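You operate a simulated robot arm through the tools that you are given. There is no shell and no other tool.

Carry out the task below with a simulated two-armed robot. There is one attempt and no reset: what you move stays moved.

Task
Clear the fault and tighten the one screw that stands proud.
Fine: torque tool on and RESET pressed, leave the tight screws and the torque selector alone; park the tool and switch off.

Only the result counts: the job must be done as asked and must still hold three seconds after the hand-in. Knocking over, shifting, dropping, spilling or breaking anything else fails it.

Robot
Two 7-joint arms with two-finger parallel grippers on one trunk that stands fixed in place. Base frame: the origin is at the foot of the trunk, x ahead of it, y to its left, z up. Units: cm, degrees, N and s.
The left shoulder is at [7.1, 15.6, 123], the right one opposite. Payload 3.91 kg a hand.
The TCP of each hand is the grasp point between the finger pads, 3 cm short of the fingertips. In the tool frame z runs along the fingers and y along their closing line. Largest opening 11 cm; finger width 2, thickness 1; the body of the gripper, 4.8 by 11.2 cm, starts 5.5 cm behind the TCP.
Orientation is that of the tool frame in the base frame, as a unit quaternion [w, x, y, z]. With the fingers straight down and closing along the base's y, the tool's x points along the base's -x, its y along +y and its z along -z.

Tools
- The arms move only by the tool jog_arm. It takes "left_commands", "right_commands" or both (then of equal length, played together; a hand with none holds still); each is one flat list of numbers, 7 for each row, row after row: the shift along the base's x, y, z in units of 400 mm (1.0 is 400 mm), then the turn, a rotation vector about the base's x, y, z in units of 60 degrees (1.0 is 60 degrees), then the closure, from 0 (fully open) to 1 (shut). In form: [x, y, z, rx, ry, rz, hand, x, y, z, rx, ry, rz, hand, ...]. A call has 1 to 20 rows; each row is the pose to reach, as a shift and turn from the pose commanded when the call began. A call with a number of a shift or a turn outside -1 to 1 is refused whole. Each row takes 0.2 s and may step no farther than 5 cm and 8.6 degrees from the row before; otherwise, or with a gripper value out of range, the whole call is refused. A pose out of reach is approached as far as the arm can. The call stops where the force on the tool passes 90 N (or 10 N more than at its start, if that is more) or the arm is blocked; 0.2 s more then pass. Each finger travels about 10.8 cm/s and halts on what it meets, pressing with about 34 N; the grip force reading is that of the motor and also rises with nothing between the fingers. The clock runs only during rows and for 0.2 s after the last one: add rows that repeat a pose to give the fingers time. It gives the time, the measured TCP pose, the force on the tool (base axes), the opening and the grip force at its end, in the units of the frame above (readings bear some noise), with the torque about the TCP (base axes, N m) and any sound that the robot's microphone picked up, and new pictures: "pictures" is both (left out), scene, wrist or none (wrist: the cameras of the hands that moved).
- Cameras (640 x 400 px; columns grow to the right, rows downward): "scene" is now at [11.67, 6.33, 146.21]; the picture's right is [0.69, -0.73, -0.00], its down [-0.37, -0.35, -0.86] and it looks along [0.63, 0.59, -0.51] (base axes); focal length 295 px, centre (320, 200). "left" rides on the left gripper at [7.2, -1.7, -10.3] in its tool frame; the picture's right is [0.23, 0.97, 0.00], its down [-0.76, 0.18, -0.62] and it looks along [-0.61, 0.14, 0.78] (tool axes); focal length 222 px, centre (320, 200). "right" rides on the right gripper at [7.2, 1.7, -10.3] in its tool frame; the picture's right is [-0.23, 0.97, 0.00], its down [-0.76, -0.18, -0.62] and it looks along [-0.61, -0.14, 0.78] (tool axes); focal length 222 px, centre (320, 200).
- slide_trunk(by): slides the trunk up (or, below 0, down) by that many cm; the arms and the scene camera ride with it, the base frame stays. It gives what a move gives, with no picture.
- aim_head(pan, tilt): turns the head with the scene camera to pan (to the left, within 86 degrees either way) and tilt (down, from -29 to 69), counted from straight ahead of the robot. It gives what a move gives, and a new picture of the scene camera.
- probe_pixels(camera, pixels): for up to 12 pixels [column, row] of the newest picture of that camera ("zoom" is the newest enlarged one), the place [x, y, z] in the base frame of the surface seen there, good to about 0.2 cm. It takes no simulated time.
- inspect(camera, box): a new picture of the part [left, top, right, bottom] of that camera's present view, enlarged. It takes no simulated time.
- job_done(): hands the job in; it is judged then, once.

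Open the grippers and draw the arms clear of the work before you hand the job in, unless the task says otherwise.

The tools are called after "Emit:" by a JSON object that holds its "name" and its "arguments". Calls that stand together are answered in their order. jog_arm: Moves the arms, as the interface text tells. Its arguments: {"type":"object","properties":{"left_commands":{"type":"array"},"right_commands":{"type":"array"},"pictures":{"type":"string","enum":["both","scene","wrist","none"]}},"required":[]} The other tools are called the same way: slide_trunk (by) slides the trunk up or down; aim_head (pan, tilt) turns the head that bears the scene camera; probe_pixels (camera, pixels) gives the place of the surface under pixels of a picture; inspect (camera, box) takes an enlarged picture of a part of a camera's view; job_done () hands the job in.

At the start:

```text
time: 0.0
left_ee_pos: [52.87, 75.45, 132.56]
left_tool_rot: [0.0, 0.0, 1.0, -0.001]
left_contact_force: [-0.4, -0.1, 0.4]
left_torque: [0.04, -0.01, 0.01]
left_gripper_width: 11.0
left_finger_force: 0.0
right_ee_pos: [88.57, 17.2, 134.33]
right_tool_rot: [-0.001, 0.0, 1.0, 0.0]
right_contact_force: [0.3, -0.4, 0.3]
right_torque: [0.01, 0.01, -0.02]
right_gripper_width: 11.02
right_finger_force: 0.0
trunk travel left (down, up): [-67.5, 26.5]
head pan, tilt: [43.3, 30.7]
```

scene: 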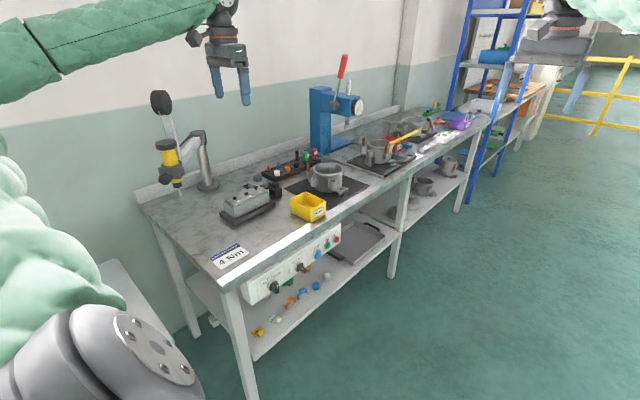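
right: 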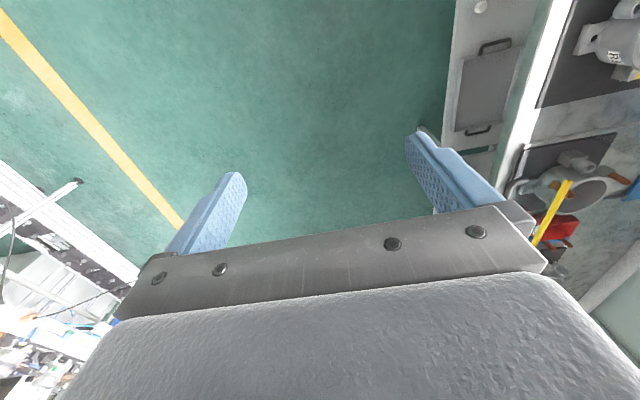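
left: 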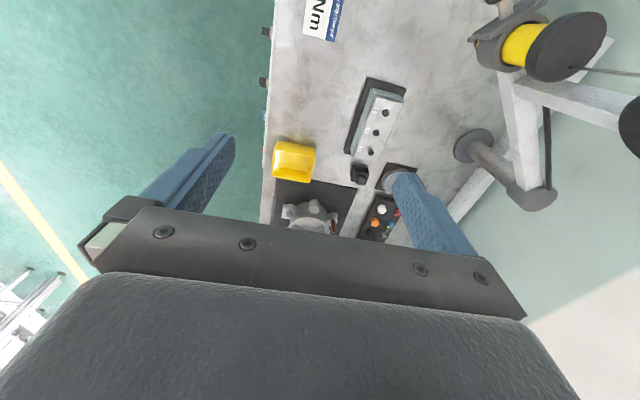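

The scene shows a workbench with a yellow-banded torque tool hanging at (170,165), a block with screws at (245,205), and a control panel at (290,265). I'll zoom in on these before moving.

Emit:
{"name": "inspect", "arguments": {"camera": "scene", "box": [130, 80, 290, 230]}}

Emit:
{"name": "inspect", "arguments": {"camera": "scene", "box": [200, 210, 400, 350]}}

Emit:
{"name": "inspect", "arguments": {"camera": "left", "box": [240, 0, 640, 250]}}

```text
2.67 times, centred on (210, 155) of scene
```

zoom: 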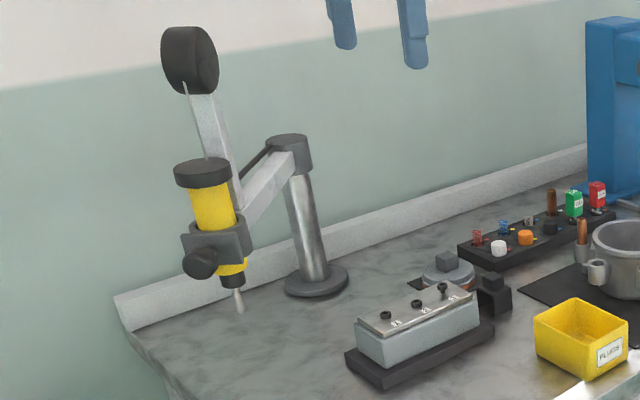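

```text
2.86 times, centred on (300, 280) of scene
```

zoom: 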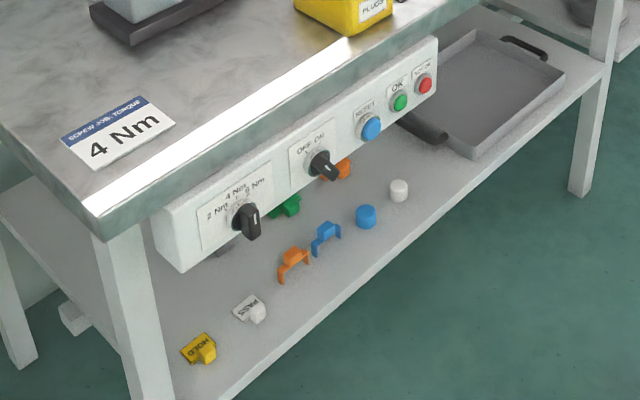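

```text
1.60 times, centred on (440, 125) of left
```

zoom: 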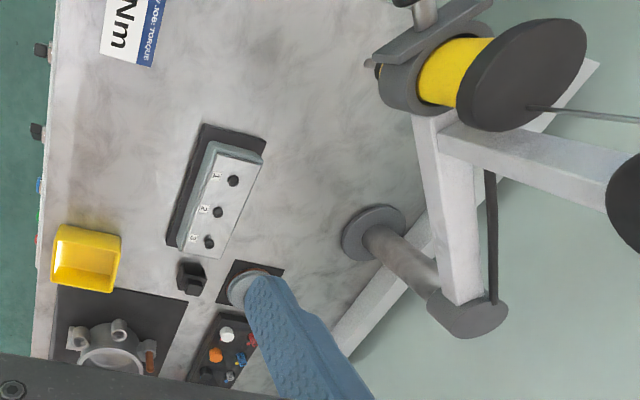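

I see a 3‑screw block, an articulated torque arm and a panel with selector, OFF/ON switch, RESET, and two lamps. I'll zoom closer on the tool arm, the screws, and the panel.

Emit:
{"name": "inspect", "arguments": {"camera": "scene", "box": [210, 175, 290, 225]}}

Emit:
{"name": "inspect", "arguments": {"camera": "scene", "box": [235, 215, 355, 305]}}

Emit:
{"name": "inspect", "arguments": {"camera": "scene", "box": [140, 80, 230, 205]}}

Emit:
{"name": "inspect", "arguments": {"camera": "left", "box": [330, 70, 430, 190]}}

```text
8.00 times, centred on (250, 200) of scene
```

zoom: 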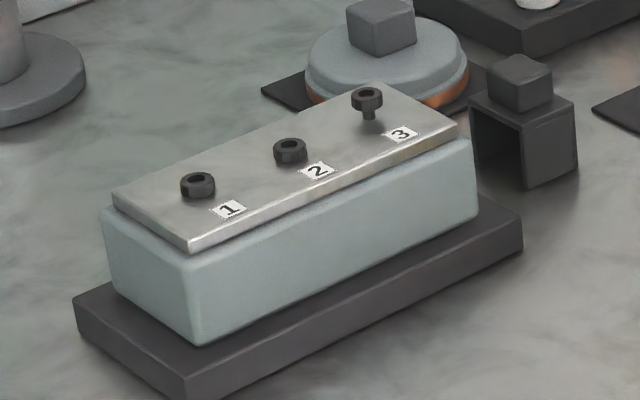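

```text
4.44 times, centred on (295, 260) of scene
```

zoom: 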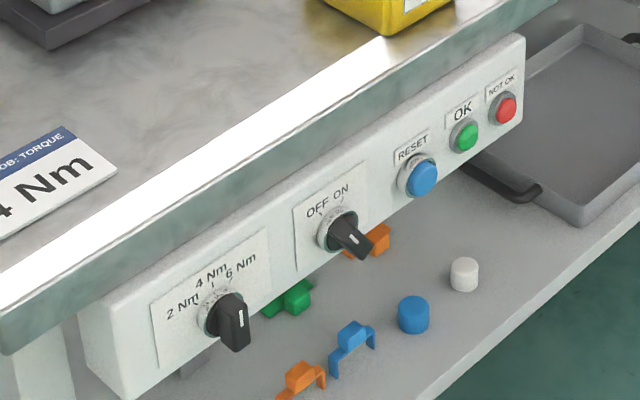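

```text
3.20 times, centred on (185, 142) of scene
```

zoom: 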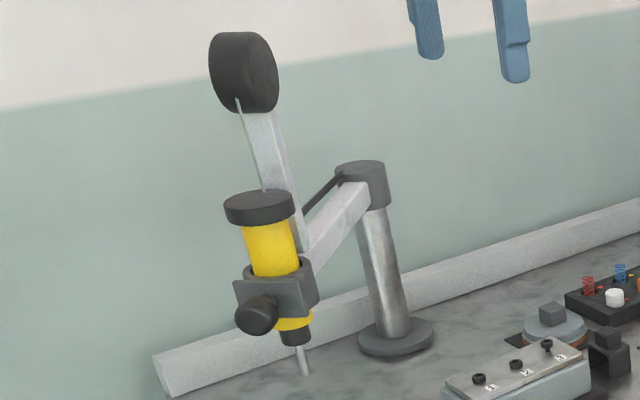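

```text
3.33 times, centred on (380, 130) of left
```

zoom: 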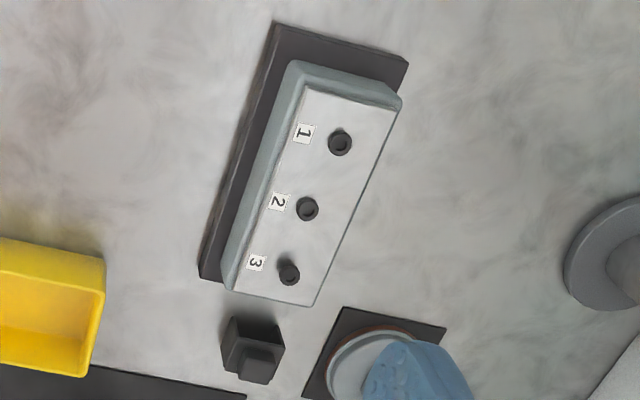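

Screw 3 stands proud (scene zoom at (367,100)). Next I'll locate the main features by probing scene pixels.

Emit:
{"name": "probe_pixels", "arguments": {"camera": "scene", "pixels": [[198, 132], [208, 186], [171, 168], [165, 178], [166, 144], [180, 195], [161, 101], [275, 287], [300, 268], [318, 255], [328, 246], [337, 239]]}}

Emit:
{"name": "probe_pixels", "arguments": {"camera": "scene", "pixels": [[235, 198], [246, 193], [256, 187], [245, 205], [274, 187], [257, 178], [220, 203], [309, 205], [240, 190], [190, 150], [180, 160], [230, 255]]}}

```text
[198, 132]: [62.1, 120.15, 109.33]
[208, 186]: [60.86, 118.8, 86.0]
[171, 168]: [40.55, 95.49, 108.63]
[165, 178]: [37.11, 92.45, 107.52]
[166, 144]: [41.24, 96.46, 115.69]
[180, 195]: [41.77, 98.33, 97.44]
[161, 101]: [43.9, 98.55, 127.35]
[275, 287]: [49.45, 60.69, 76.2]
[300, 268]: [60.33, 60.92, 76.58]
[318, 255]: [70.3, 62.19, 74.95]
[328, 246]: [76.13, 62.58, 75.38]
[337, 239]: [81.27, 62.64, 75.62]
```

```text
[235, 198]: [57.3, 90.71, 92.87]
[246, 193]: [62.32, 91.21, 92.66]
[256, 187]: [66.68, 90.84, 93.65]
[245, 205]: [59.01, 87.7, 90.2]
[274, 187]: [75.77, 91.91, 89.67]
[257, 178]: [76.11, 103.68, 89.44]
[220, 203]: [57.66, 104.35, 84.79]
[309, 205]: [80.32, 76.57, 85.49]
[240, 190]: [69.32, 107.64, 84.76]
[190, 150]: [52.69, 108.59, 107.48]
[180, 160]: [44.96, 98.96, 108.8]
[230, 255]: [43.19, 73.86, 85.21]
```

The tool tip is near (42,98,96) and the post is at (61,119), so the swing radius is about 29 cm and screw 3 lies on about the same radius. I'll look closer at the tool arm and the panel.

Emit:
{"name": "inspect", "arguments": {"camera": "scene", "box": [145, 130, 195, 200]}}

Emit:
{"name": "inspect", "arguments": {"camera": "scene", "box": [265, 230, 345, 300]}}

Emit:
{"name": "inspect", "arguments": {"camera": "left", "box": [440, 0, 640, 220]}}

Emit:
{"name": "inspect", "arguments": {"camera": "scene", "box": [145, 80, 225, 150]}}

```text
5.71 times, centred on (170, 165) of scene
```

zoom: 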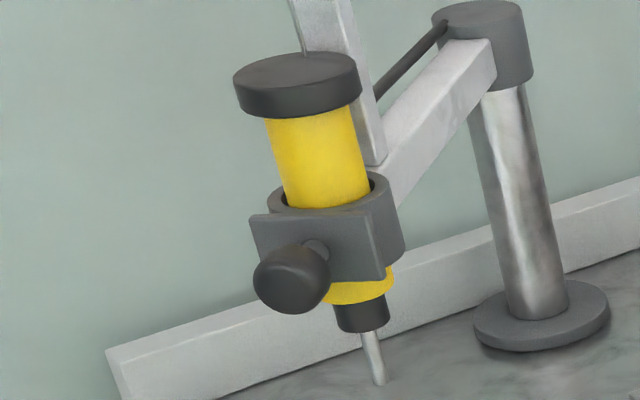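

```text
5.71 times, centred on (305, 265) of scene
```

zoom: 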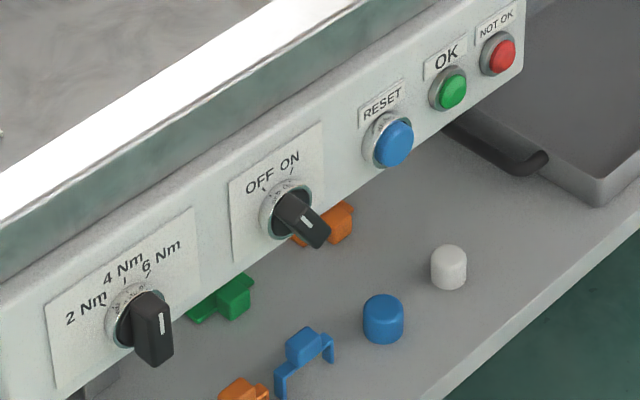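

```text
1.82 times, centred on (540, 110) of left
```

zoom: 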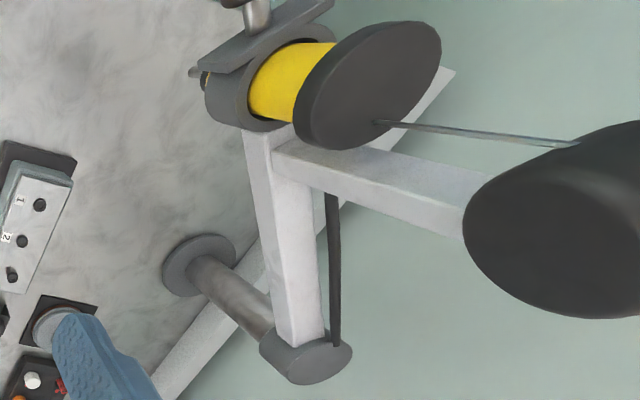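

```text
5.71 times, centred on (185, 115) of scene
```

zoom: 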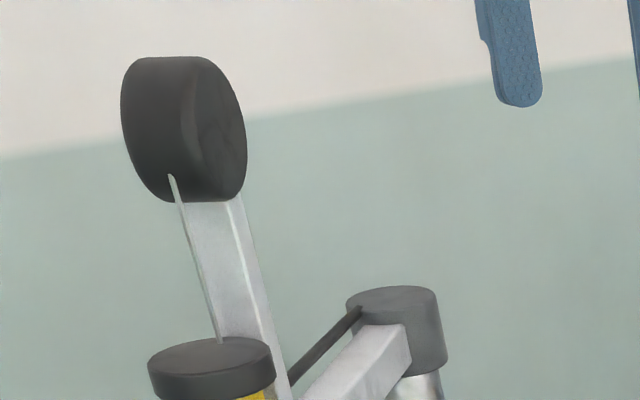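

The tool slides through a collar on a swing arm and hangs from a balancer cable. Now a tighter look at the switch and selector pointers and at the lamps/reset.

Emit:
{"name": "inspect", "arguments": {"camera": "scene", "box": [264, 250, 314, 300]}}

Emit:
{"name": "inspect", "arguments": {"camera": "scene", "box": [304, 228, 344, 264]}}

```text
8.00 times, centred on (289, 275) of scene
```

zoom: 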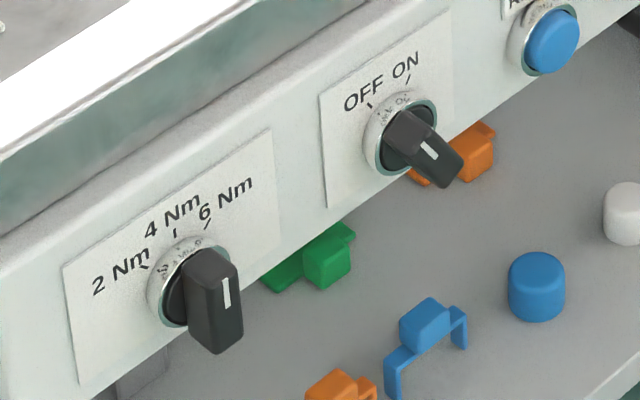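

```text
11.11 times, centred on (324, 246) of scene
```

zoom: 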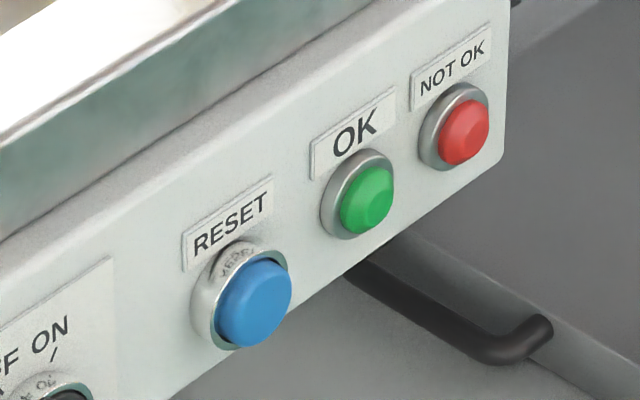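

The selector points straight up at 4 Nm and the switch bar leans left (OFF). I'll zoom on the switch and probe it for its exact geometry.

Emit:
{"name": "inspect", "arguments": {"camera": "scene", "box": [290, 255, 315, 280]}}

```text
16.00 times, centred on (302, 268) of scene
```

zoom: 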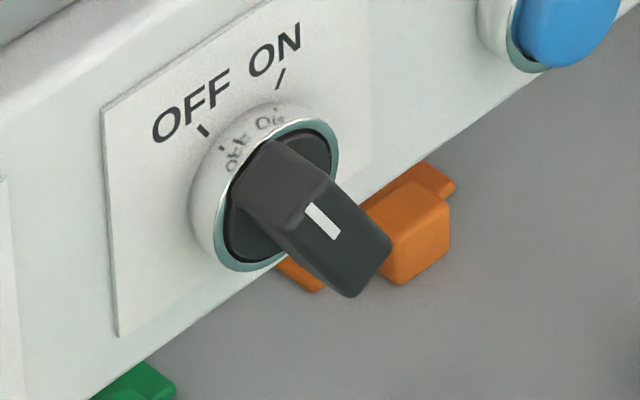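

Emit:
{"name": "probe_pixels", "arguments": {"camera": "zoom", "pixels": [[322, 220], [309, 188], [352, 290], [386, 250], [297, 210], [260, 150], [203, 130], [280, 78], [140, 200], [225, 262], [330, 150], [60, 150]]}}

```text
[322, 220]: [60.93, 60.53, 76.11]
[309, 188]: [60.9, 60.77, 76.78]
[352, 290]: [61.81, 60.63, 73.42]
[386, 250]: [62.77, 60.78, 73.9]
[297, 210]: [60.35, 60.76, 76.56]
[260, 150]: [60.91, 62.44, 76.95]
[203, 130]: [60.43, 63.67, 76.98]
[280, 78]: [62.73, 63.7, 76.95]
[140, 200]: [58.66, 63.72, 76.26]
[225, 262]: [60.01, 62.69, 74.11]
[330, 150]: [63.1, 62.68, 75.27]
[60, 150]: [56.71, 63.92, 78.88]
```

The switch centre is about (61.5, 63.7, 75.1) with the bar leaning 30° to OFF; bar front at y≈60.7. Next I'll probe the tool, collar, knob and reel geometry.

Emit:
{"name": "inspect", "arguments": {"camera": "scene", "box": [145, 130, 195, 200]}}

```text
5.71 times, centred on (170, 165) of scene
```

zoom: 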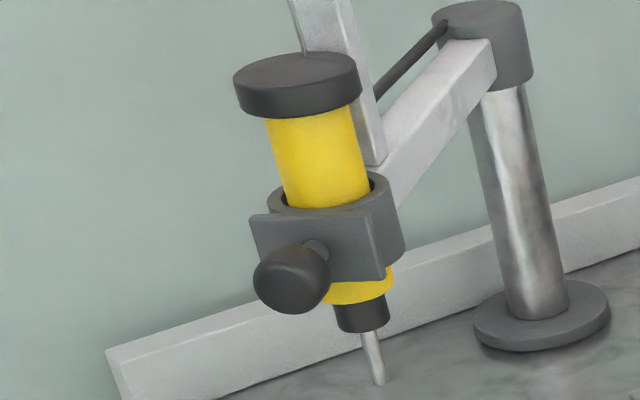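

Emit:
{"name": "probe_pixels", "arguments": {"camera": "zoom", "pixels": [[240, 80], [300, 88], [352, 70], [300, 55], [290, 140], [340, 180], [320, 165], [255, 235], [380, 260], [380, 185], [290, 280], [380, 378]]}}

Emit:
{"name": "probe_pixels", "arguments": {"camera": "zoom", "pixels": [[285, 310], [265, 270], [322, 270], [310, 247], [370, 340], [345, 310], [365, 290], [470, 15], [490, 60], [440, 120], [400, 180], [540, 325]]}}

```text
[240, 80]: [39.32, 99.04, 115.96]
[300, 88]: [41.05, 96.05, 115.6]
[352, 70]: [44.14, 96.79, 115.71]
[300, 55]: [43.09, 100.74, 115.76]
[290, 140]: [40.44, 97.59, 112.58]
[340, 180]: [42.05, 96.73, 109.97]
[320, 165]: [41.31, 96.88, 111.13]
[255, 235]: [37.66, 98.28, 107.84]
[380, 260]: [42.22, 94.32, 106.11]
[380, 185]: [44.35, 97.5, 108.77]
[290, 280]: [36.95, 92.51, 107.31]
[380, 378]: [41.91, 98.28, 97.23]
```

```text
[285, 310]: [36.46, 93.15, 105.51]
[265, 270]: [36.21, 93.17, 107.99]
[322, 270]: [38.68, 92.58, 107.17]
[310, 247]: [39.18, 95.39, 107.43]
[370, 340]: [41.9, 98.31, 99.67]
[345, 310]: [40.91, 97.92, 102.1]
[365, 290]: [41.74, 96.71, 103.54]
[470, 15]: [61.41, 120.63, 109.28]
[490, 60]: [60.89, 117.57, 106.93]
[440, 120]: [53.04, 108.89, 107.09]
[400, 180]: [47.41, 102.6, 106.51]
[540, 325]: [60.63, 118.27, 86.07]
```

Tool axis ≈ (42, 98.4), bit tip z≈97, cap top z≈115.9. Now I'll probe the screw heads and the post for the swing geometry.

Emit:
{"name": "inspect", "arguments": {"camera": "scene", "box": [226, 178, 266, 203]}}

```text
16.00 times, centred on (246, 190) of scene
```

zoom: 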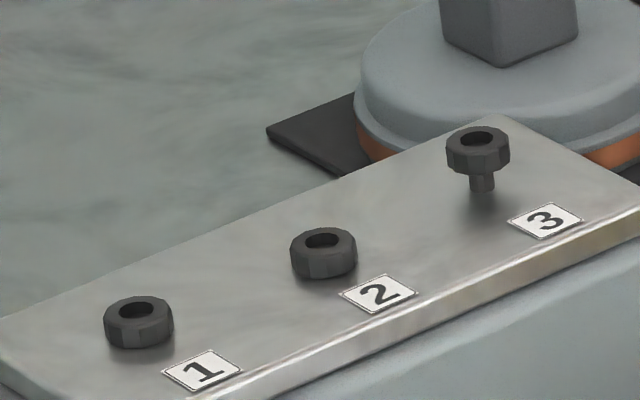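

Emit:
{"name": "probe_pixels", "arguments": {"camera": "zoom", "pixels": [[139, 306], [139, 325], [324, 240], [324, 265], [478, 138], [478, 155], [482, 185], [455, 140], [503, 140], [485, 215], [400, 230], [345, 145]]}}

Emit:
{"name": "probe_pixels", "arguments": {"camera": "zoom", "pixels": [[478, 129], [475, 150], [150, 297], [315, 228], [110, 310], [168, 310], [324, 252], [139, 320], [296, 238], [352, 238], [540, 130], [510, 30]]}}

Emit:
{"name": "probe_pixels", "arguments": {"camera": "left", "pixels": [[386, 112], [376, 132], [371, 152], [470, 147], [535, 200], [556, 47], [533, 45], [513, 8], [510, 80], [540, 120], [395, 178], [610, 110]]}}

```text
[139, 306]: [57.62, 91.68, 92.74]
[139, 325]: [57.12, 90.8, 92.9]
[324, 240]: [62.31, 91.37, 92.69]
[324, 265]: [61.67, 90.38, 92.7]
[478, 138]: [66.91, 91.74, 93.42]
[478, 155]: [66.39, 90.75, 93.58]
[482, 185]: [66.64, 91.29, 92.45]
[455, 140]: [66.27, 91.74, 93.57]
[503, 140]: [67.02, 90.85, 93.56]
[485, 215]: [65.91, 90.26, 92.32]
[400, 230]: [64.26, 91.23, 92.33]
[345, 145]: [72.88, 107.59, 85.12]
```

```text
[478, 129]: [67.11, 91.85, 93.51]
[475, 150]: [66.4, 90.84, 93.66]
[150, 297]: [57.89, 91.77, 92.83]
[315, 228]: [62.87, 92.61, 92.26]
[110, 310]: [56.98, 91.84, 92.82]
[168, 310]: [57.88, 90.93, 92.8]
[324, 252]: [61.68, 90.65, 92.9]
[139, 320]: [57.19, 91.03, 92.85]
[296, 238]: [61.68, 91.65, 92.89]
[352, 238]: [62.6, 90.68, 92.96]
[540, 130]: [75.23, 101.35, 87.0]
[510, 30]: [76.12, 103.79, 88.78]
```

```text
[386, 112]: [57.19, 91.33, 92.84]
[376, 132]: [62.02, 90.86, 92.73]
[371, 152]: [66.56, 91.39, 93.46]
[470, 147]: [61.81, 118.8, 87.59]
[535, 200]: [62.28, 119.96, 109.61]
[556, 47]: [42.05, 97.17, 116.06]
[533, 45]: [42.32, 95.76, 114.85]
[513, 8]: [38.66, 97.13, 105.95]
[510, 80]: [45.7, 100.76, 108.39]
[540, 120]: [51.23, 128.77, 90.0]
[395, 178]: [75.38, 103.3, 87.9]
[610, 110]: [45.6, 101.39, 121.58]
```

Screw 3 is at about (66.7, 91.3, top 93.6), with the plate at z 92.3. I'll zoom the left camera on the post head and tool cap to fix the swing axis and radius.

Emit:
{"name": "inspect", "arguments": {"camera": "left", "box": [440, 110, 580, 225]}}

```text
3.48 times, centred on (510, 168) of left
```

zoom: 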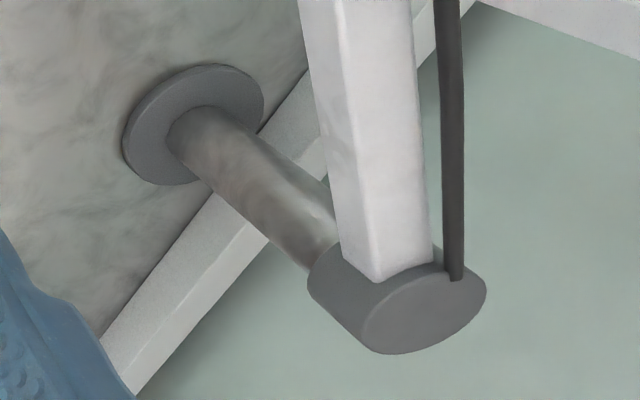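

Emit:
{"name": "probe_pixels", "arguments": {"camera": "zoom", "pixels": [[424, 310], [365, 345], [484, 290], [400, 350], [455, 275], [195, 125], [125, 150], [260, 95], [170, 183], [235, 68], [350, 60], [452, 150]]}}

Emit:
{"name": "probe_pixels", "arguments": {"camera": "left", "pixels": [[556, 47], [570, 40], [545, 60], [600, 15], [540, 78], [575, 68], [594, 70], [600, 72], [630, 70], [620, 130], [560, 100], [555, 130]]}}

```text
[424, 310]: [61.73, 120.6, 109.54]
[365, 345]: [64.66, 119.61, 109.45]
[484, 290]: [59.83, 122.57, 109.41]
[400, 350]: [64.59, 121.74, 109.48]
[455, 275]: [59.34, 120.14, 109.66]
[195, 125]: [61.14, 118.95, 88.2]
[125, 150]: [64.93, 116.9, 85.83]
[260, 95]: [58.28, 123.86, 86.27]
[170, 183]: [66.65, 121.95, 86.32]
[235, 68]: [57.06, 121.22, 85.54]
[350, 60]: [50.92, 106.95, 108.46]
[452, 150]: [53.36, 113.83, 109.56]
```

```text
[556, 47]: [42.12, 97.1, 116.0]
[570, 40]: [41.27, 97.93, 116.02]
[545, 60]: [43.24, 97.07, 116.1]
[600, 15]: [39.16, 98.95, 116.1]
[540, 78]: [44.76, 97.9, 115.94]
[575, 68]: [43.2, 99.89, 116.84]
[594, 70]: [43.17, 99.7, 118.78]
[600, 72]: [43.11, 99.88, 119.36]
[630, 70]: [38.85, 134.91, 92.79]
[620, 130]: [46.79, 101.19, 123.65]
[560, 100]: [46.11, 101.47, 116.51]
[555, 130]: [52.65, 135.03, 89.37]
```

Post axis ≈ (61.9,120.6), tool radius ≈ 29.6 cm, so screw 3 lies on its arc (swing of about +51°). First I'll bring the left hand back and begin turning it to point at the panel (+y, camera side up).

Emit:
{"name": "jog_arm", "arguments": {"left_commands": [-0.009, -0.0951, -0.0549, 0.0722, 0.0722, -0.0722, 0.2, -0.018, -0.1903, -0.1098, 0.1443, 0.1443, -0.1443, 0.3, -0.0269, -0.2854, -0.1646, 0.2165, 0.2165, -0.2165, 0.4, -0.0359, -0.3806, -0.2195, 0.2887, 0.2887, -0.2887, 0.5, -0.0449, -0.4757, -0.2744, 0.3609, 0.3609, -0.3609, 0.5, -0.0538, -0.5708, -0.3293, 0.433, 0.433, -0.433, 0.5, -0.0628, -0.666, -0.3841, 0.5052, 0.5052, -0.5052, 0.5, -0.0718, -0.7611, -0.439, 0.5774, 0.5774, -0.5774, 0.5], "pictures": "both"}}

```text
time: 1.8
left_ee_pos: [50.03, 44.54, 114.88]
left_tool_rot: [-0.291, 0.289, 0.865, 0.289]
left_contact_force: [-0.2, -0.9, 0.3]
left_torque: [-0.05, -0.04, -0.04]
left_gripper_width: 5.48
left_finger_force: 0.0
right_ee_pos: [88.76, 17.1, 134.03]
right_tool_rot: [-0.001, 0.001, 1.0, 0.002]
right_contact_force: [1.5, -1.1, 0.2]
right_torque: [0.07, 0.05, -0.01]
right_gripper_width: 10.99
right_finger_force: 0.1
trunk travel left (down, up): [-67.5, 26.5]
head pan, tilt: [43.3, 30.7]
```

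scene: 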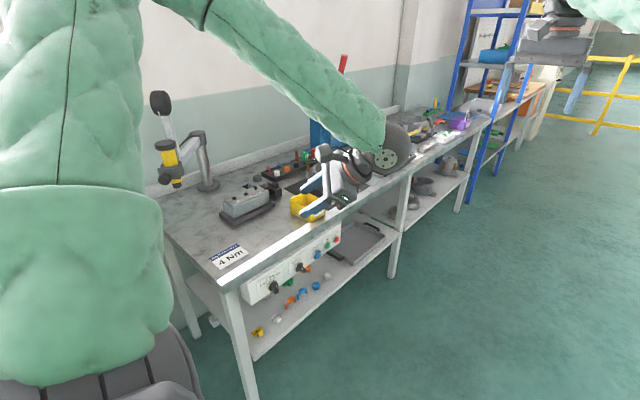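
left: 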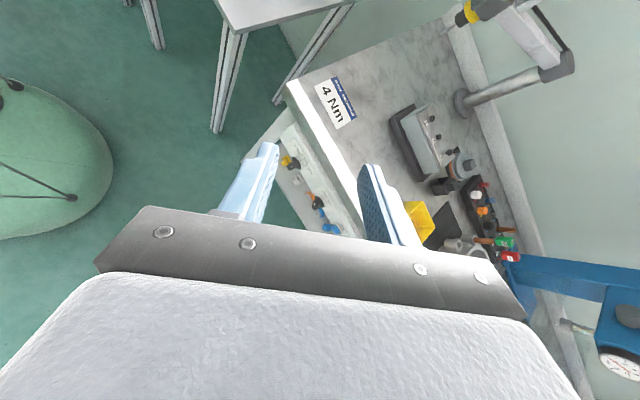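

The hand followed the commanded pose well. I'll finish the turn to point along +y while lowering to in front of the panel at y≈42.

Emit:
{"name": "jog_arm", "arguments": {"left_commands": [0.0359, -0.0094, -0.0781, 0.0722, 0.0722, -0.0722, 0.5, 0.0719, -0.0188, -0.1562, 0.1443, 0.1443, -0.1443, 0.5, 0.1078, -0.0281, -0.2344, 0.2165, 0.2165, -0.2165, 0.5, 0.1437, -0.0375, -0.3125, 0.2887, 0.2887, -0.2887, 0.5, 0.1797, -0.0469, -0.3906, 0.3609, 0.3609, -0.3609, 0.5, 0.2156, -0.0562, -0.4688, 0.433, 0.433, -0.433, 0.5, 0.2516, -0.0656, -0.5469, 0.5052, 0.5052, -0.5052, 0.5, 0.2875, -0.075, -0.625, 0.5774, 0.5774, -0.5774, 0.5], "pictures": "both"}}

```text
time: 3.6
left_ee_pos: [60.56, 50.25, 93.22]
left_tool_rot: [-0.488, 0.513, 0.508, 0.491]
left_contact_force: [-0.1, -0.3, -0.5]
left_torque: [-0.01, 0.01, 0.01]
left_gripper_width: 5.48
left_finger_force: 0.0
left hand out of reach, approached as far as the arm can: row 6, 7, 8
right_ee_pos: [88.64, 17.22, 134.22]
right_tool_rot: [0.001, 0.001, 1.0, 0.0]
right_contact_force: [-0.4, -0.7, 0.6]
right_torque: [0.02, -0.02, -0.04]
right_gripper_width: 11.02
right_finger_force: 0.0
trunk travel left (down, up): [-67.5, 26.5]
head pan, tilt: [43.3, 30.7]
```

scene: 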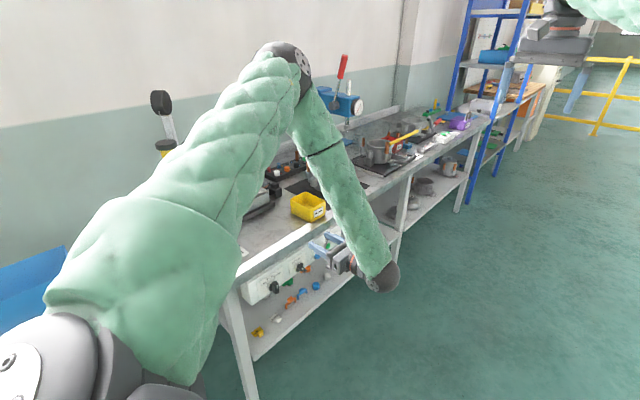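
left: 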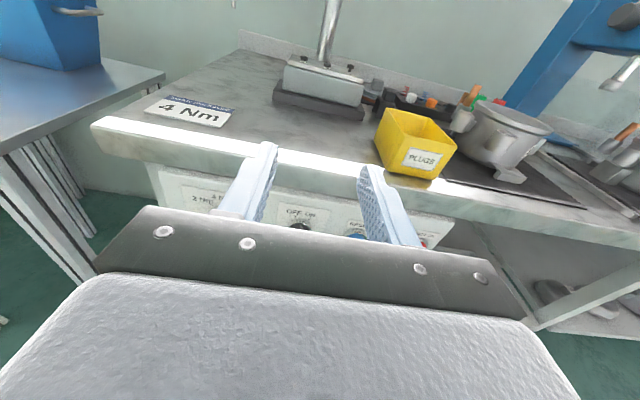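

The elbow-high configuration limits a fully horizontal hand here, so I'll use a pitched-down approach instead. First I'll probe the bench edge and panel for clearance.

Emit:
{"name": "probe_pixels", "arguments": {"camera": "left", "pixels": [[150, 130], [150, 152], [320, 160], [320, 178], [300, 210], [300, 228], [357, 236], [330, 170], [200, 195], [195, 110], [110, 130], [320, 150]]}}

Emit:
{"name": "inspect", "arguments": {"camera": "left", "box": [220, 130, 460, 280]}}

```text
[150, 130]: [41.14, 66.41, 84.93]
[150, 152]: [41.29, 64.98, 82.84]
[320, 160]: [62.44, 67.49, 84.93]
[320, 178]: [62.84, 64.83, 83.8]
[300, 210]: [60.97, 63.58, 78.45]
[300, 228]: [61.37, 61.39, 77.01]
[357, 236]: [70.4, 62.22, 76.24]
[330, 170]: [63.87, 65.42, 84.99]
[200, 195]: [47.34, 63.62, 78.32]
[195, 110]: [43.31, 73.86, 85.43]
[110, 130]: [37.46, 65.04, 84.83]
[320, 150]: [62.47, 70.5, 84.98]
```

```text
2.67 times, centred on (340, 205) of left
```

zoom: 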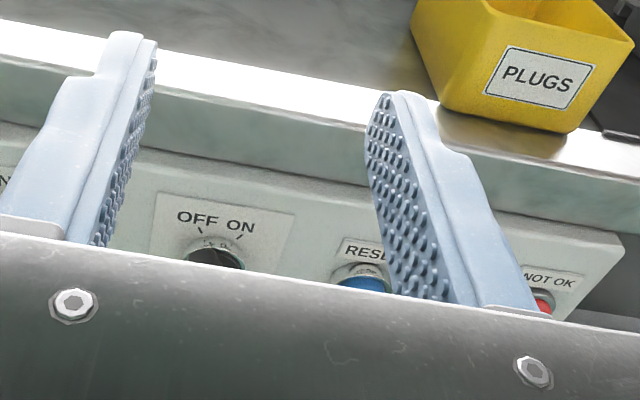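

The bench edge is at y≈64.9 and the panel face at 63.6, so a pitched-down hand clears the edge. I'll pitch the hand down 30° in place to see where the commanded pose sits.

Emit:
{"name": "jog_arm", "arguments": {"left_commands": [0, 0, 0, -0.125, 0, 0, 0.5, 0, 0, 0, -0.25, 0, 0, 0.5, 0, 0, 0, -0.375, 0, 0, 0.5, 0, 0, 0, -0.5, 0, 0, 0.5], "pictures": "scene"}}

```text
time: 4.6
left_ee_pos: [60.64, 50.38, 93.24]
left_tool_rot: [-0.352, 0.614, 0.612, 0.354]
left_contact_force: [-0.4, -0.1, 0.3]
left_torque: [0.02, -0.04, -0.01]
left_gripper_width: 5.49
left_finger_force: 0.0
right_ee_pos: [88.4, 17.2, 134.34]
right_tool_rot: [0.0, 0.001, 1.0, 0.0]
right_contact_force: [-0.4, -0.2, -0.6]
right_torque: [-0.01, -0.01, -0.01]
right_gripper_width: 11.01
right_finger_force: 0.0
trunk travel left (down, up): [-67.5, 26.5]
head pan, tilt: [43.3, 30.7]
```

scene: 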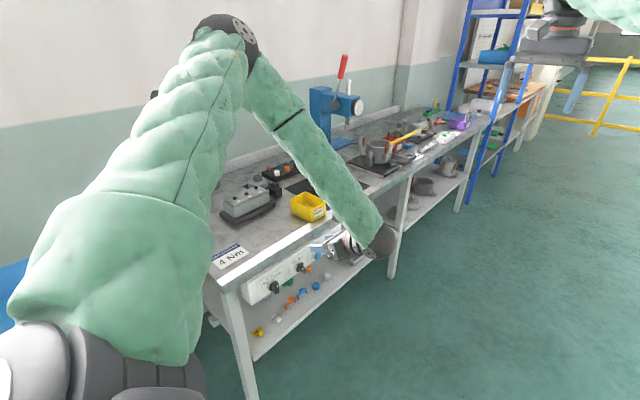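

The clipped pose became the reference and the 30° pitch is exact. Now I'll move to a pre-grasp in front of the OFF/ON switch with the hand rolled −30° to match the bar.

Emit:
{"name": "jog_arm", "arguments": {"left_commands": [-0.006, 0.018, -0.0725, 0, -0.1, 0, 0.5, -0.012, 0.036, -0.145, 0, -0.2, 0, 0.5, -0.018, 0.054, -0.2175, 0, -0.3, 0, 0.5, -0.024, 0.072, -0.29, 0, -0.4, 0, 0.5, -0.03, 0.09, -0.3625, 0, -0.5, 0, 0.55], "pictures": "both"}}

```text
time: 5.8
left_ee_pos: [59.11, 55.15, 81.78]
left_tool_rot: [-0.182, 0.5, 0.684, 0.499]
left_contact_force: [-0.6, 0.0, 0.5]
left_torque: [-0.01, -0.04, -0.02]
left_gripper_width: 4.96
left_finger_force: 0.1
left hand out of reach, approached as far as the arm can: row 4, 5
right_ee_pos: [88.4, 17.46, 134.34]
right_tool_rot: [0.0, 0.0, 1.0, 0.0]
right_contact_force: [0.4, 1.1, 0.9]
right_torque: [-0.03, 0.0, 0.04]
right_gripper_width: 11.0
right_finger_force: 0.1
trunk travel left (down, up): [-67.5, 26.5]
head pan, tilt: [43.3, 30.7]
```

scene: 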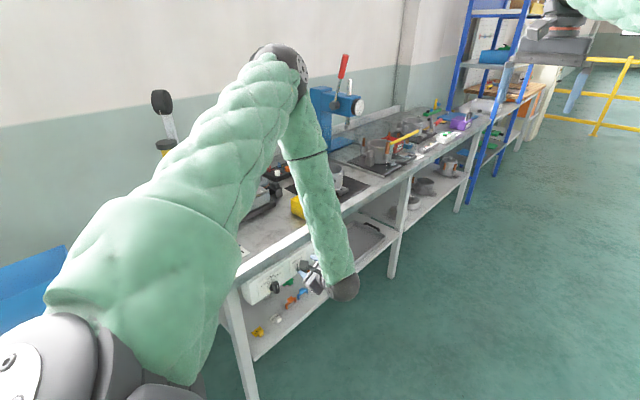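
left: 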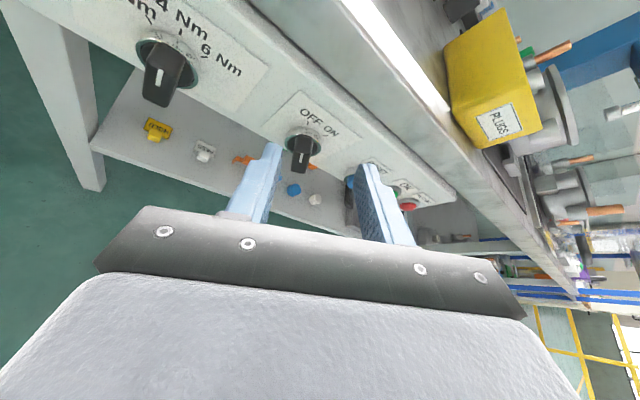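

Position is limited again by the wrist bend, so I'll pitch the hand further to 60° down at the pre-grasp point, which keeps the pads parallel to the bar sides.

Emit:
{"name": "jog_arm", "arguments": {"left_commands": [-0.007, 0.0103, -0.0038, -0.108, 0, -0.0625, 0.55, -0.0138, 0.0206, -0.0075, -0.2165, 0, -0.125, 0.55, -0.0206, 0.031, -0.0113, -0.325, 0, -0.1875, 0.55, -0.0275, 0.0413, -0.015, -0.433, 0, -0.25, 0.55], "pictures": "both"}}

```text
time: 6.8
left_ee_pos: [57.92, 56.9, 81.31]
left_tool_rot: [0.001, 0.613, 0.707, 0.352]
left_contact_force: [-0.6, 0.4, 0.7]
left_torque: [-0.03, 0.0, -0.05]
left_gripper_width: 4.96
left_finger_force: 0.0
right_ee_pos: [88.47, 17.34, 134.34]
right_tool_rot: [0.0, 0.0, 1.0, -0.001]
right_contact_force: [-0.7, 0.4, -0.2]
right_torque: [-0.01, -0.03, -0.02]
right_gripper_width: 10.99
right_finger_force: 0.1
trunk travel left (down, up): [-67.5, 26.5]
head pan, tilt: [43.3, 30.7]
```

scene: 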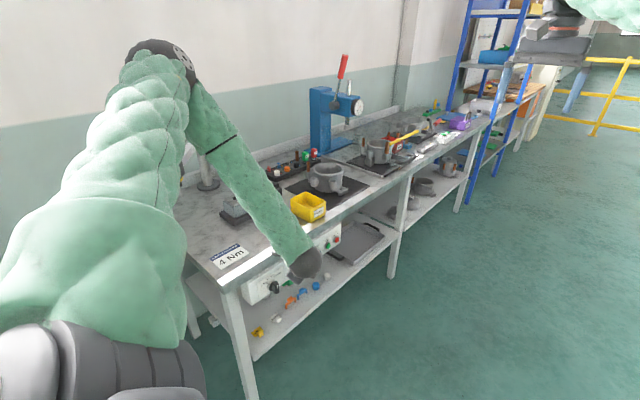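
left: 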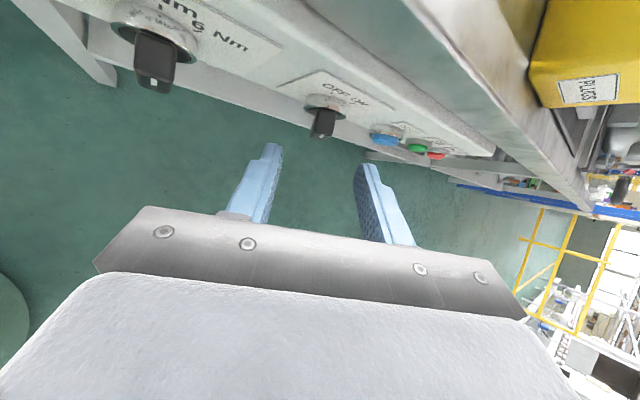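

The hand is at the pre-grasp and the bar appears upright between the finger lines at (324,120). I'll check the bar's position from this closer camera before advancing.

Emit:
{"name": "inspect", "arguments": {"camera": "left", "box": [280, 80, 360, 150]}}

```text
5.71 times, centred on (320, 115) of left
```

zoom: 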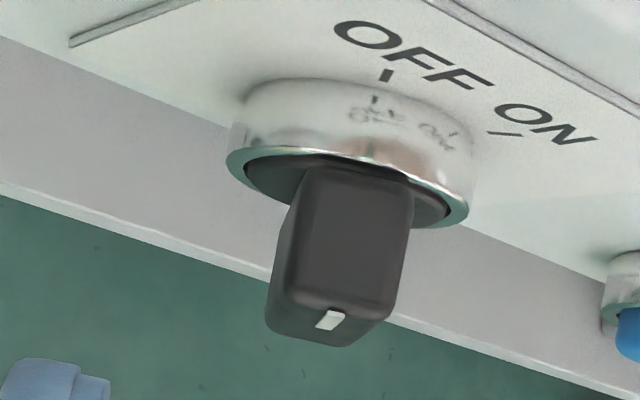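

Emit:
{"name": "probe_pixels", "arguments": {"camera": "zoom", "pixels": [[330, 318], [355, 240], [355, 180], [300, 290], [385, 300], [340, 340], [275, 325], [385, 75], [505, 133], [240, 160], [455, 215], [405, 200]]}}

```text
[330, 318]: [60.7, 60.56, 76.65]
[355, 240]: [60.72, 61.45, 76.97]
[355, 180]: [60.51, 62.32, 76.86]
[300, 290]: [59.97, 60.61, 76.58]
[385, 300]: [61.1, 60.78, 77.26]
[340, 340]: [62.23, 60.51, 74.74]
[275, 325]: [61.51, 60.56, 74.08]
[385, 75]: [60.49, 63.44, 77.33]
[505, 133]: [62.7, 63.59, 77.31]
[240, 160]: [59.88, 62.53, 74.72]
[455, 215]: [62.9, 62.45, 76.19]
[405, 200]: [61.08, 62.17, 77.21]
```

The switch axis is about (61.53, 75.3) and the bar top at (60.6,61.4,76.95). I'll advance about 6 cm along the finger direction so the pads straddle the bar, fingers still open.

Emit:
{"name": "jog_arm", "arguments": {"left_commands": [0.0219, 0.025, -0.0362, 0, 0, 0, 0.55, 0.0438, 0.05, -0.0723, 0, 0, 0, 0.55, 0.0658, 0.075, -0.1085, 0, 0, 0, 0.55, 0.0658, 0.075, -0.1085, 0, 0, 0, 0.55], "pictures": "both"}}

```text
time: 7.8
left_ee_pos: [60.54, 59.69, 76.87]
left_tool_rot: [0.0, 0.613, 0.707, 0.353]
left_contact_force: [-0.3, 0.9, -0.5]
left_torque: [0.02, -0.02, -0.01]
left_gripper_width: 4.96
left_finger_force: 0.0
right_ee_pos: [88.66, 17.23, 134.37]
right_tool_rot: [-0.001, 0.0, 1.0, 0.0]
right_contact_force: [0.4, 0.3, 0.6]
right_torque: [0.02, 0.0, 0.0]
right_gripper_width: 11.03
right_finger_force: 0.0
trunk travel left (down, up): [-67.5, 26.5]
head pan, tilt: [43.3, 30.7]
```

scene: 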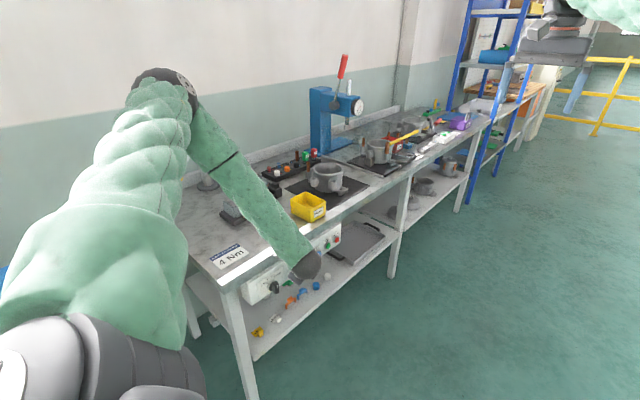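
left: 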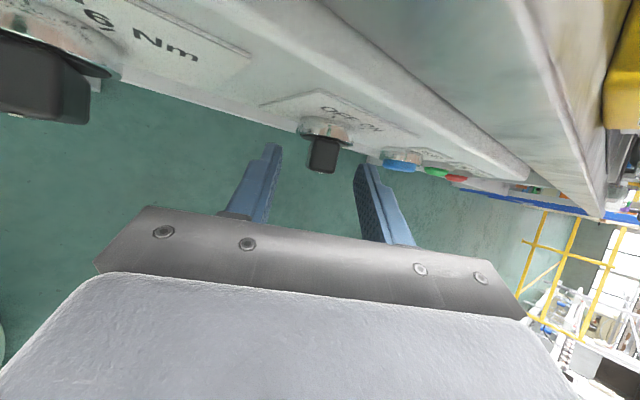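

The pads straddle the bar (bar at (325,155) between fingertips). I'll nudge 0.25 cm deeper and close on it.

Emit:
{"name": "jog_arm", "arguments": {"left_commands": [0, 0.0063, 0, 0, 0, 0, 0.55, 0, 0.0063, 0, 0, 0, 0, 0.75, 0, 0.0063, 0, 0, 0, 0, 1, 0, 0.0063, 0, 0, 0, 0, 1, 0, 0.0063, 0, 0, 0, 0, 1], "pictures": "wrist"}}

```text
time: 9.0
left_ee_pos: [60.67, 60.0, 76.76]
left_tool_rot: [-0.001, 0.613, 0.707, 0.353]
left_contact_force: [-13.8, -5.4, -9.4]
left_torque: [0.62, 0.31, 0.6]
left_gripper_width: 1.6
left_finger_force: 45.3
right_ee_pos: [88.64, 17.23, 134.12]
right_tool_rot: [0.0, 0.001, 1.0, 0.001]
right_contact_force: [0.4, -0.9, 1.4]
right_torque: [0.03, 0.03, 0.0]
right_gripper_width: 11.01
right_finger_force: 0.1
trunk travel left (down, up): [-67.5, 26.5]
head pan, tilt: [43.3, 30.7]
```

left: 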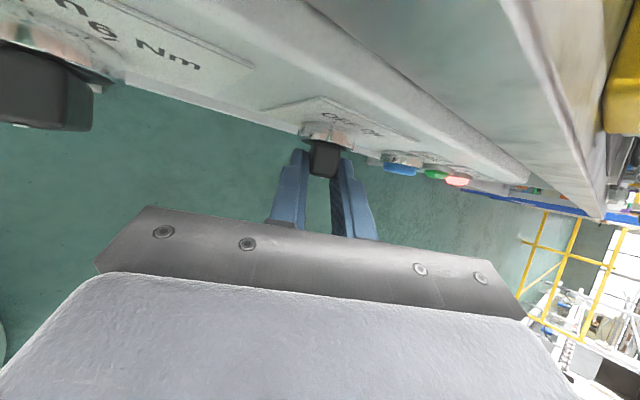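

The bar is gripped at 1.6 cm width. Now I'll rotate the hand +60° about the switch axis (OFF → ON), orbiting the TCP around it.

Emit:
{"name": "jog_arm", "arguments": {"left_commands": [0.0053, 0, 0.0026, 0, 0.125, 0, 1, 0.0109, 0, 0.0045, 0, 0.25, 0, 1, 0.0166, 0, 0.0057, 0, 0.375, 0, 1, 0.0225, 0, 0.006, 0, 0.5, 0, 1, 0.0284, 0, 0.0057, 0, 0.625, 0, 1, 0.0342, 0, 0.0045, 0, 0.75, 0, 1, 0.0397, 0, 0.0026, 0, 0.875, 0, 1, 0.045, 0, 0, 0, 1, 0, 1, 0.045, 0, 0, 0, 1, 0, 1], "pictures": "both"}}

```text
time: 11.0
left_ee_pos: [62.92, 60.06, 77.78]
left_tool_rot: [-0.35, 0.71, 0.612, 0.002]
left_contact_force: [32.6, -4.4, -20.9]
left_torque: [-0.93, -1.1, 0.84]
left_gripper_width: 1.58
left_finger_force: 44.5
left hand out of reach, approached as far as the arm can: row 8, 9
right_ee_pos: [88.92, 17.42, 134.04]
right_tool_rot: [-0.001, 0.001, 1.0, 0.0]
right_contact_force: [-0.8, 0.4, 0.5]
right_torque: [0.02, -0.02, -0.02]
right_gripper_width: 11.0
right_finger_force: 0.1
trunk travel left (down, up): [-67.5, 26.5]
head pan, tilt: [43.3, 30.7]
```

scene: 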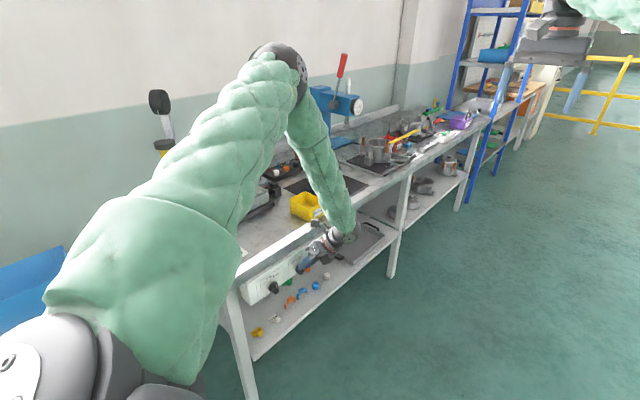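
left: 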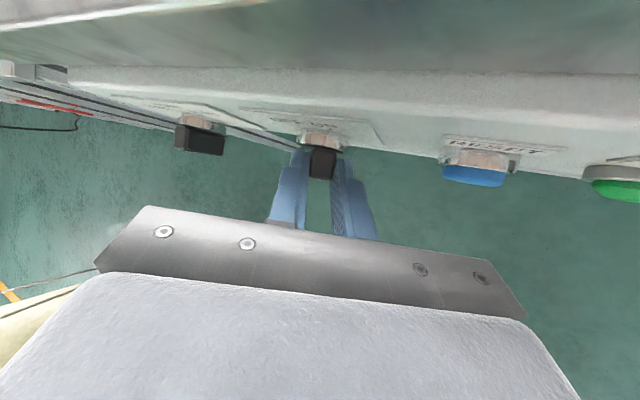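

The hand reached the ON-side angle with the bar still gripped. I'll open and back off along the finger axis to check the switch position.

Emit:
{"name": "jog_arm", "arguments": {"left_commands": [0, 0, 0, 0, 0, 0, 0.6, 0, 0, 0, 0, 0, 0, 0.55, 0.0216, -0.025, 0.0375, 0, 0, 0, 0.55, 0.0433, -0.05, 0.075, 0, 0, 0, 0.55, 0.065, -0.075, 0.1125, 0, 0, 0, 0.55], "pictures": "both"}}

Emit:
{"name": "inspect", "arguments": {"camera": "left", "box": [220, 50, 620, 250]}}

Emit:
{"name": "inspect", "arguments": {"camera": "scene", "box": [264, 230, 344, 300]}}

```text
time: 12.2
left_ee_pos: [64.88, 57.12, 82.31]
left_tool_rot: [-0.354, 0.708, 0.612, -0.001]
left_contact_force: [-0.3, -0.5, 0.3]
left_torque: [0.02, -0.02, -0.02]
left_gripper_width: 4.95
left_finger_force: 0.0
right_ee_pos: [88.69, 17.1, 134.25]
right_tool_rot: [-0.002, 0.0, 1.0, 0.0]
right_contact_force: [0.0, 0.0, 0.9]
right_torque: [0.0, -0.05, 0.02]
right_gripper_width: 11.01
right_finger_force: 0.0
trunk travel left (down, up): [-67.5, 26.5]
head pan, tilt: [43.3, 30.7]
```

scene: 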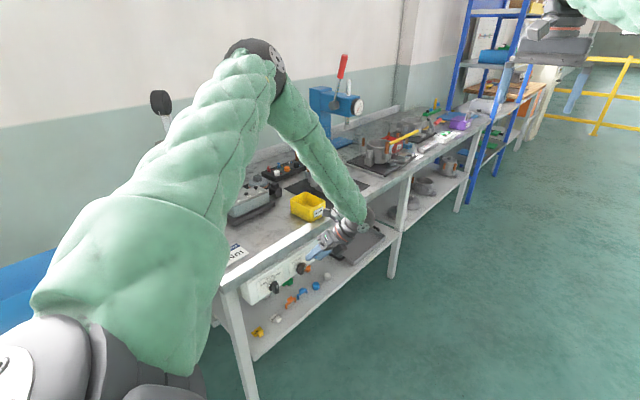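
left: 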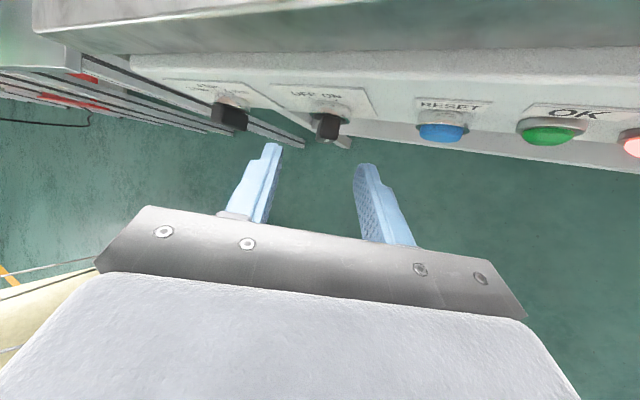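

```text
1.60 times, centred on (420, 150) of left
```

zoom: 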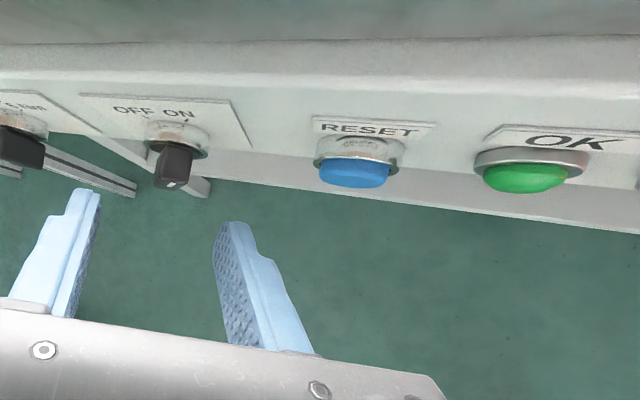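

```text
5.71 times, centred on (304, 265) of scene
```

zoom: 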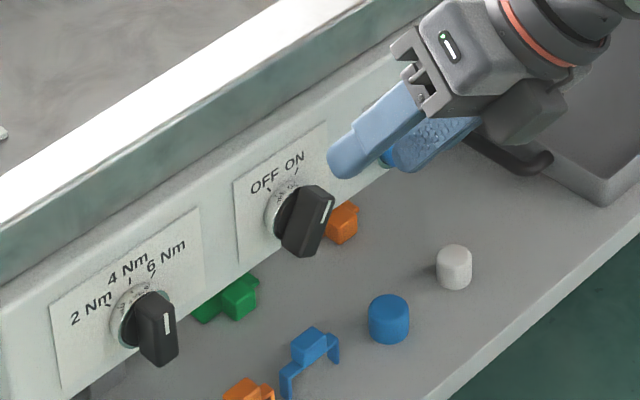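

The switch now points to ON, and the selector is unchanged. Next is RESET: I'll probe its button face and the lamp from the wrist camera.

Emit:
{"name": "probe_pixels", "arguments": {"camera": "left", "pixels": [[442, 133], [420, 132], [464, 132], [442, 140], [442, 124], [421, 122], [466, 122], [548, 135], [630, 148], [440, 105]]}}

Emit:
{"name": "inspect", "arguments": {"camera": "left", "box": [500, 80, 640, 180]}}

```text
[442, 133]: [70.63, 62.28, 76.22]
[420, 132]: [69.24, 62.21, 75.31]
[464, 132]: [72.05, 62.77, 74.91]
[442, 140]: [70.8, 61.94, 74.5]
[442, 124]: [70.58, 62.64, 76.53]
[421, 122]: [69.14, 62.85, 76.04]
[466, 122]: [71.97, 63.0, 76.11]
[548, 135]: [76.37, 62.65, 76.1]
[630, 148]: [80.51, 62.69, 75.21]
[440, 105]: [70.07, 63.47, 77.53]
```

```text
4.00 times, centred on (570, 130) of left
```

zoom: 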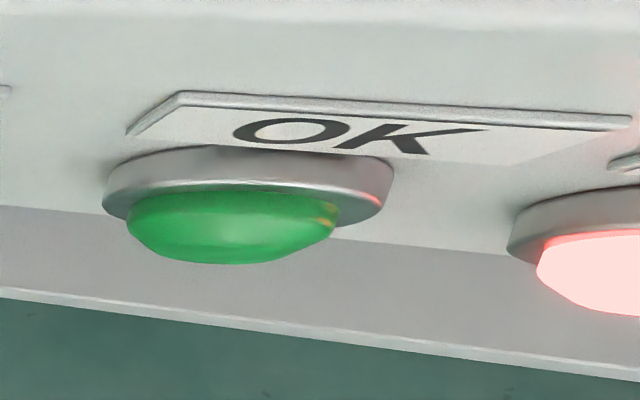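

NOT OK is lit (glowing red). RESET's centre is (70.6, 61.9, 75.2). I'll close the fingers and line up in front of it with the hand rolled back upright.

Emit:
{"name": "jog_arm", "arguments": {"left_commands": [0.0358, -0.0163, -0.0206, 0, -0.125, 0, 0.7, 0.0715, -0.0325, -0.0413, 0, -0.25, 0, 0.85, 0.1073, -0.0488, -0.0619, 0, -0.375, 0, 1, 0.143, -0.065, -0.0825, 0, -0.5, 0, 1, 0.143, -0.065, -0.0825, 0, -0.5, 0, 1], "pictures": "both"}}

```text
time: 13.4
left_ee_pos: [70.53, 54.34, 78.97]
left_tool_rot: [-0.183, 0.683, 0.683, 0.183]
left_contact_force: [-1.0, -0.4, -0.7]
left_torque: [0.0, -0.02, -0.03]
left_gripper_width: 0.03
left_finger_force: 34.1
right_ee_pos: [88.58, 17.27, 134.23]
right_tool_rot: [0.0, 0.001, 1.0, 0.0]
right_contact_force: [0.0, 0.1, 0.0]
right_torque: [-0.04, 0.02, 0.01]
right_gripper_width: 11.01
right_finger_force: 0.2
trunk travel left (down, up): [-67.5, 26.5]
head pan, tilt: [43.3, 30.7]
```

scene: 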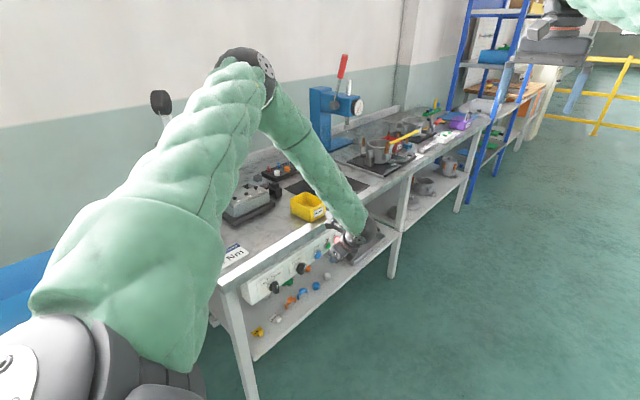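
left: 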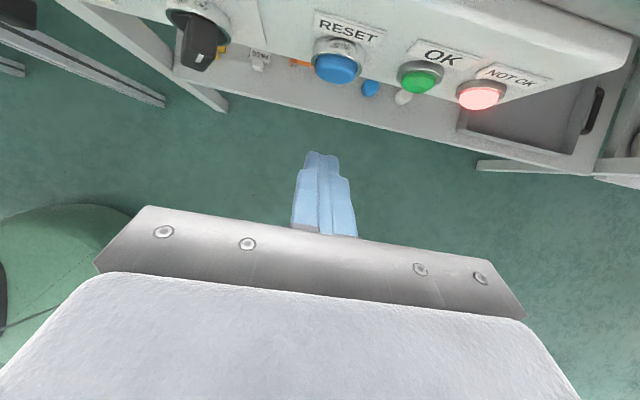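

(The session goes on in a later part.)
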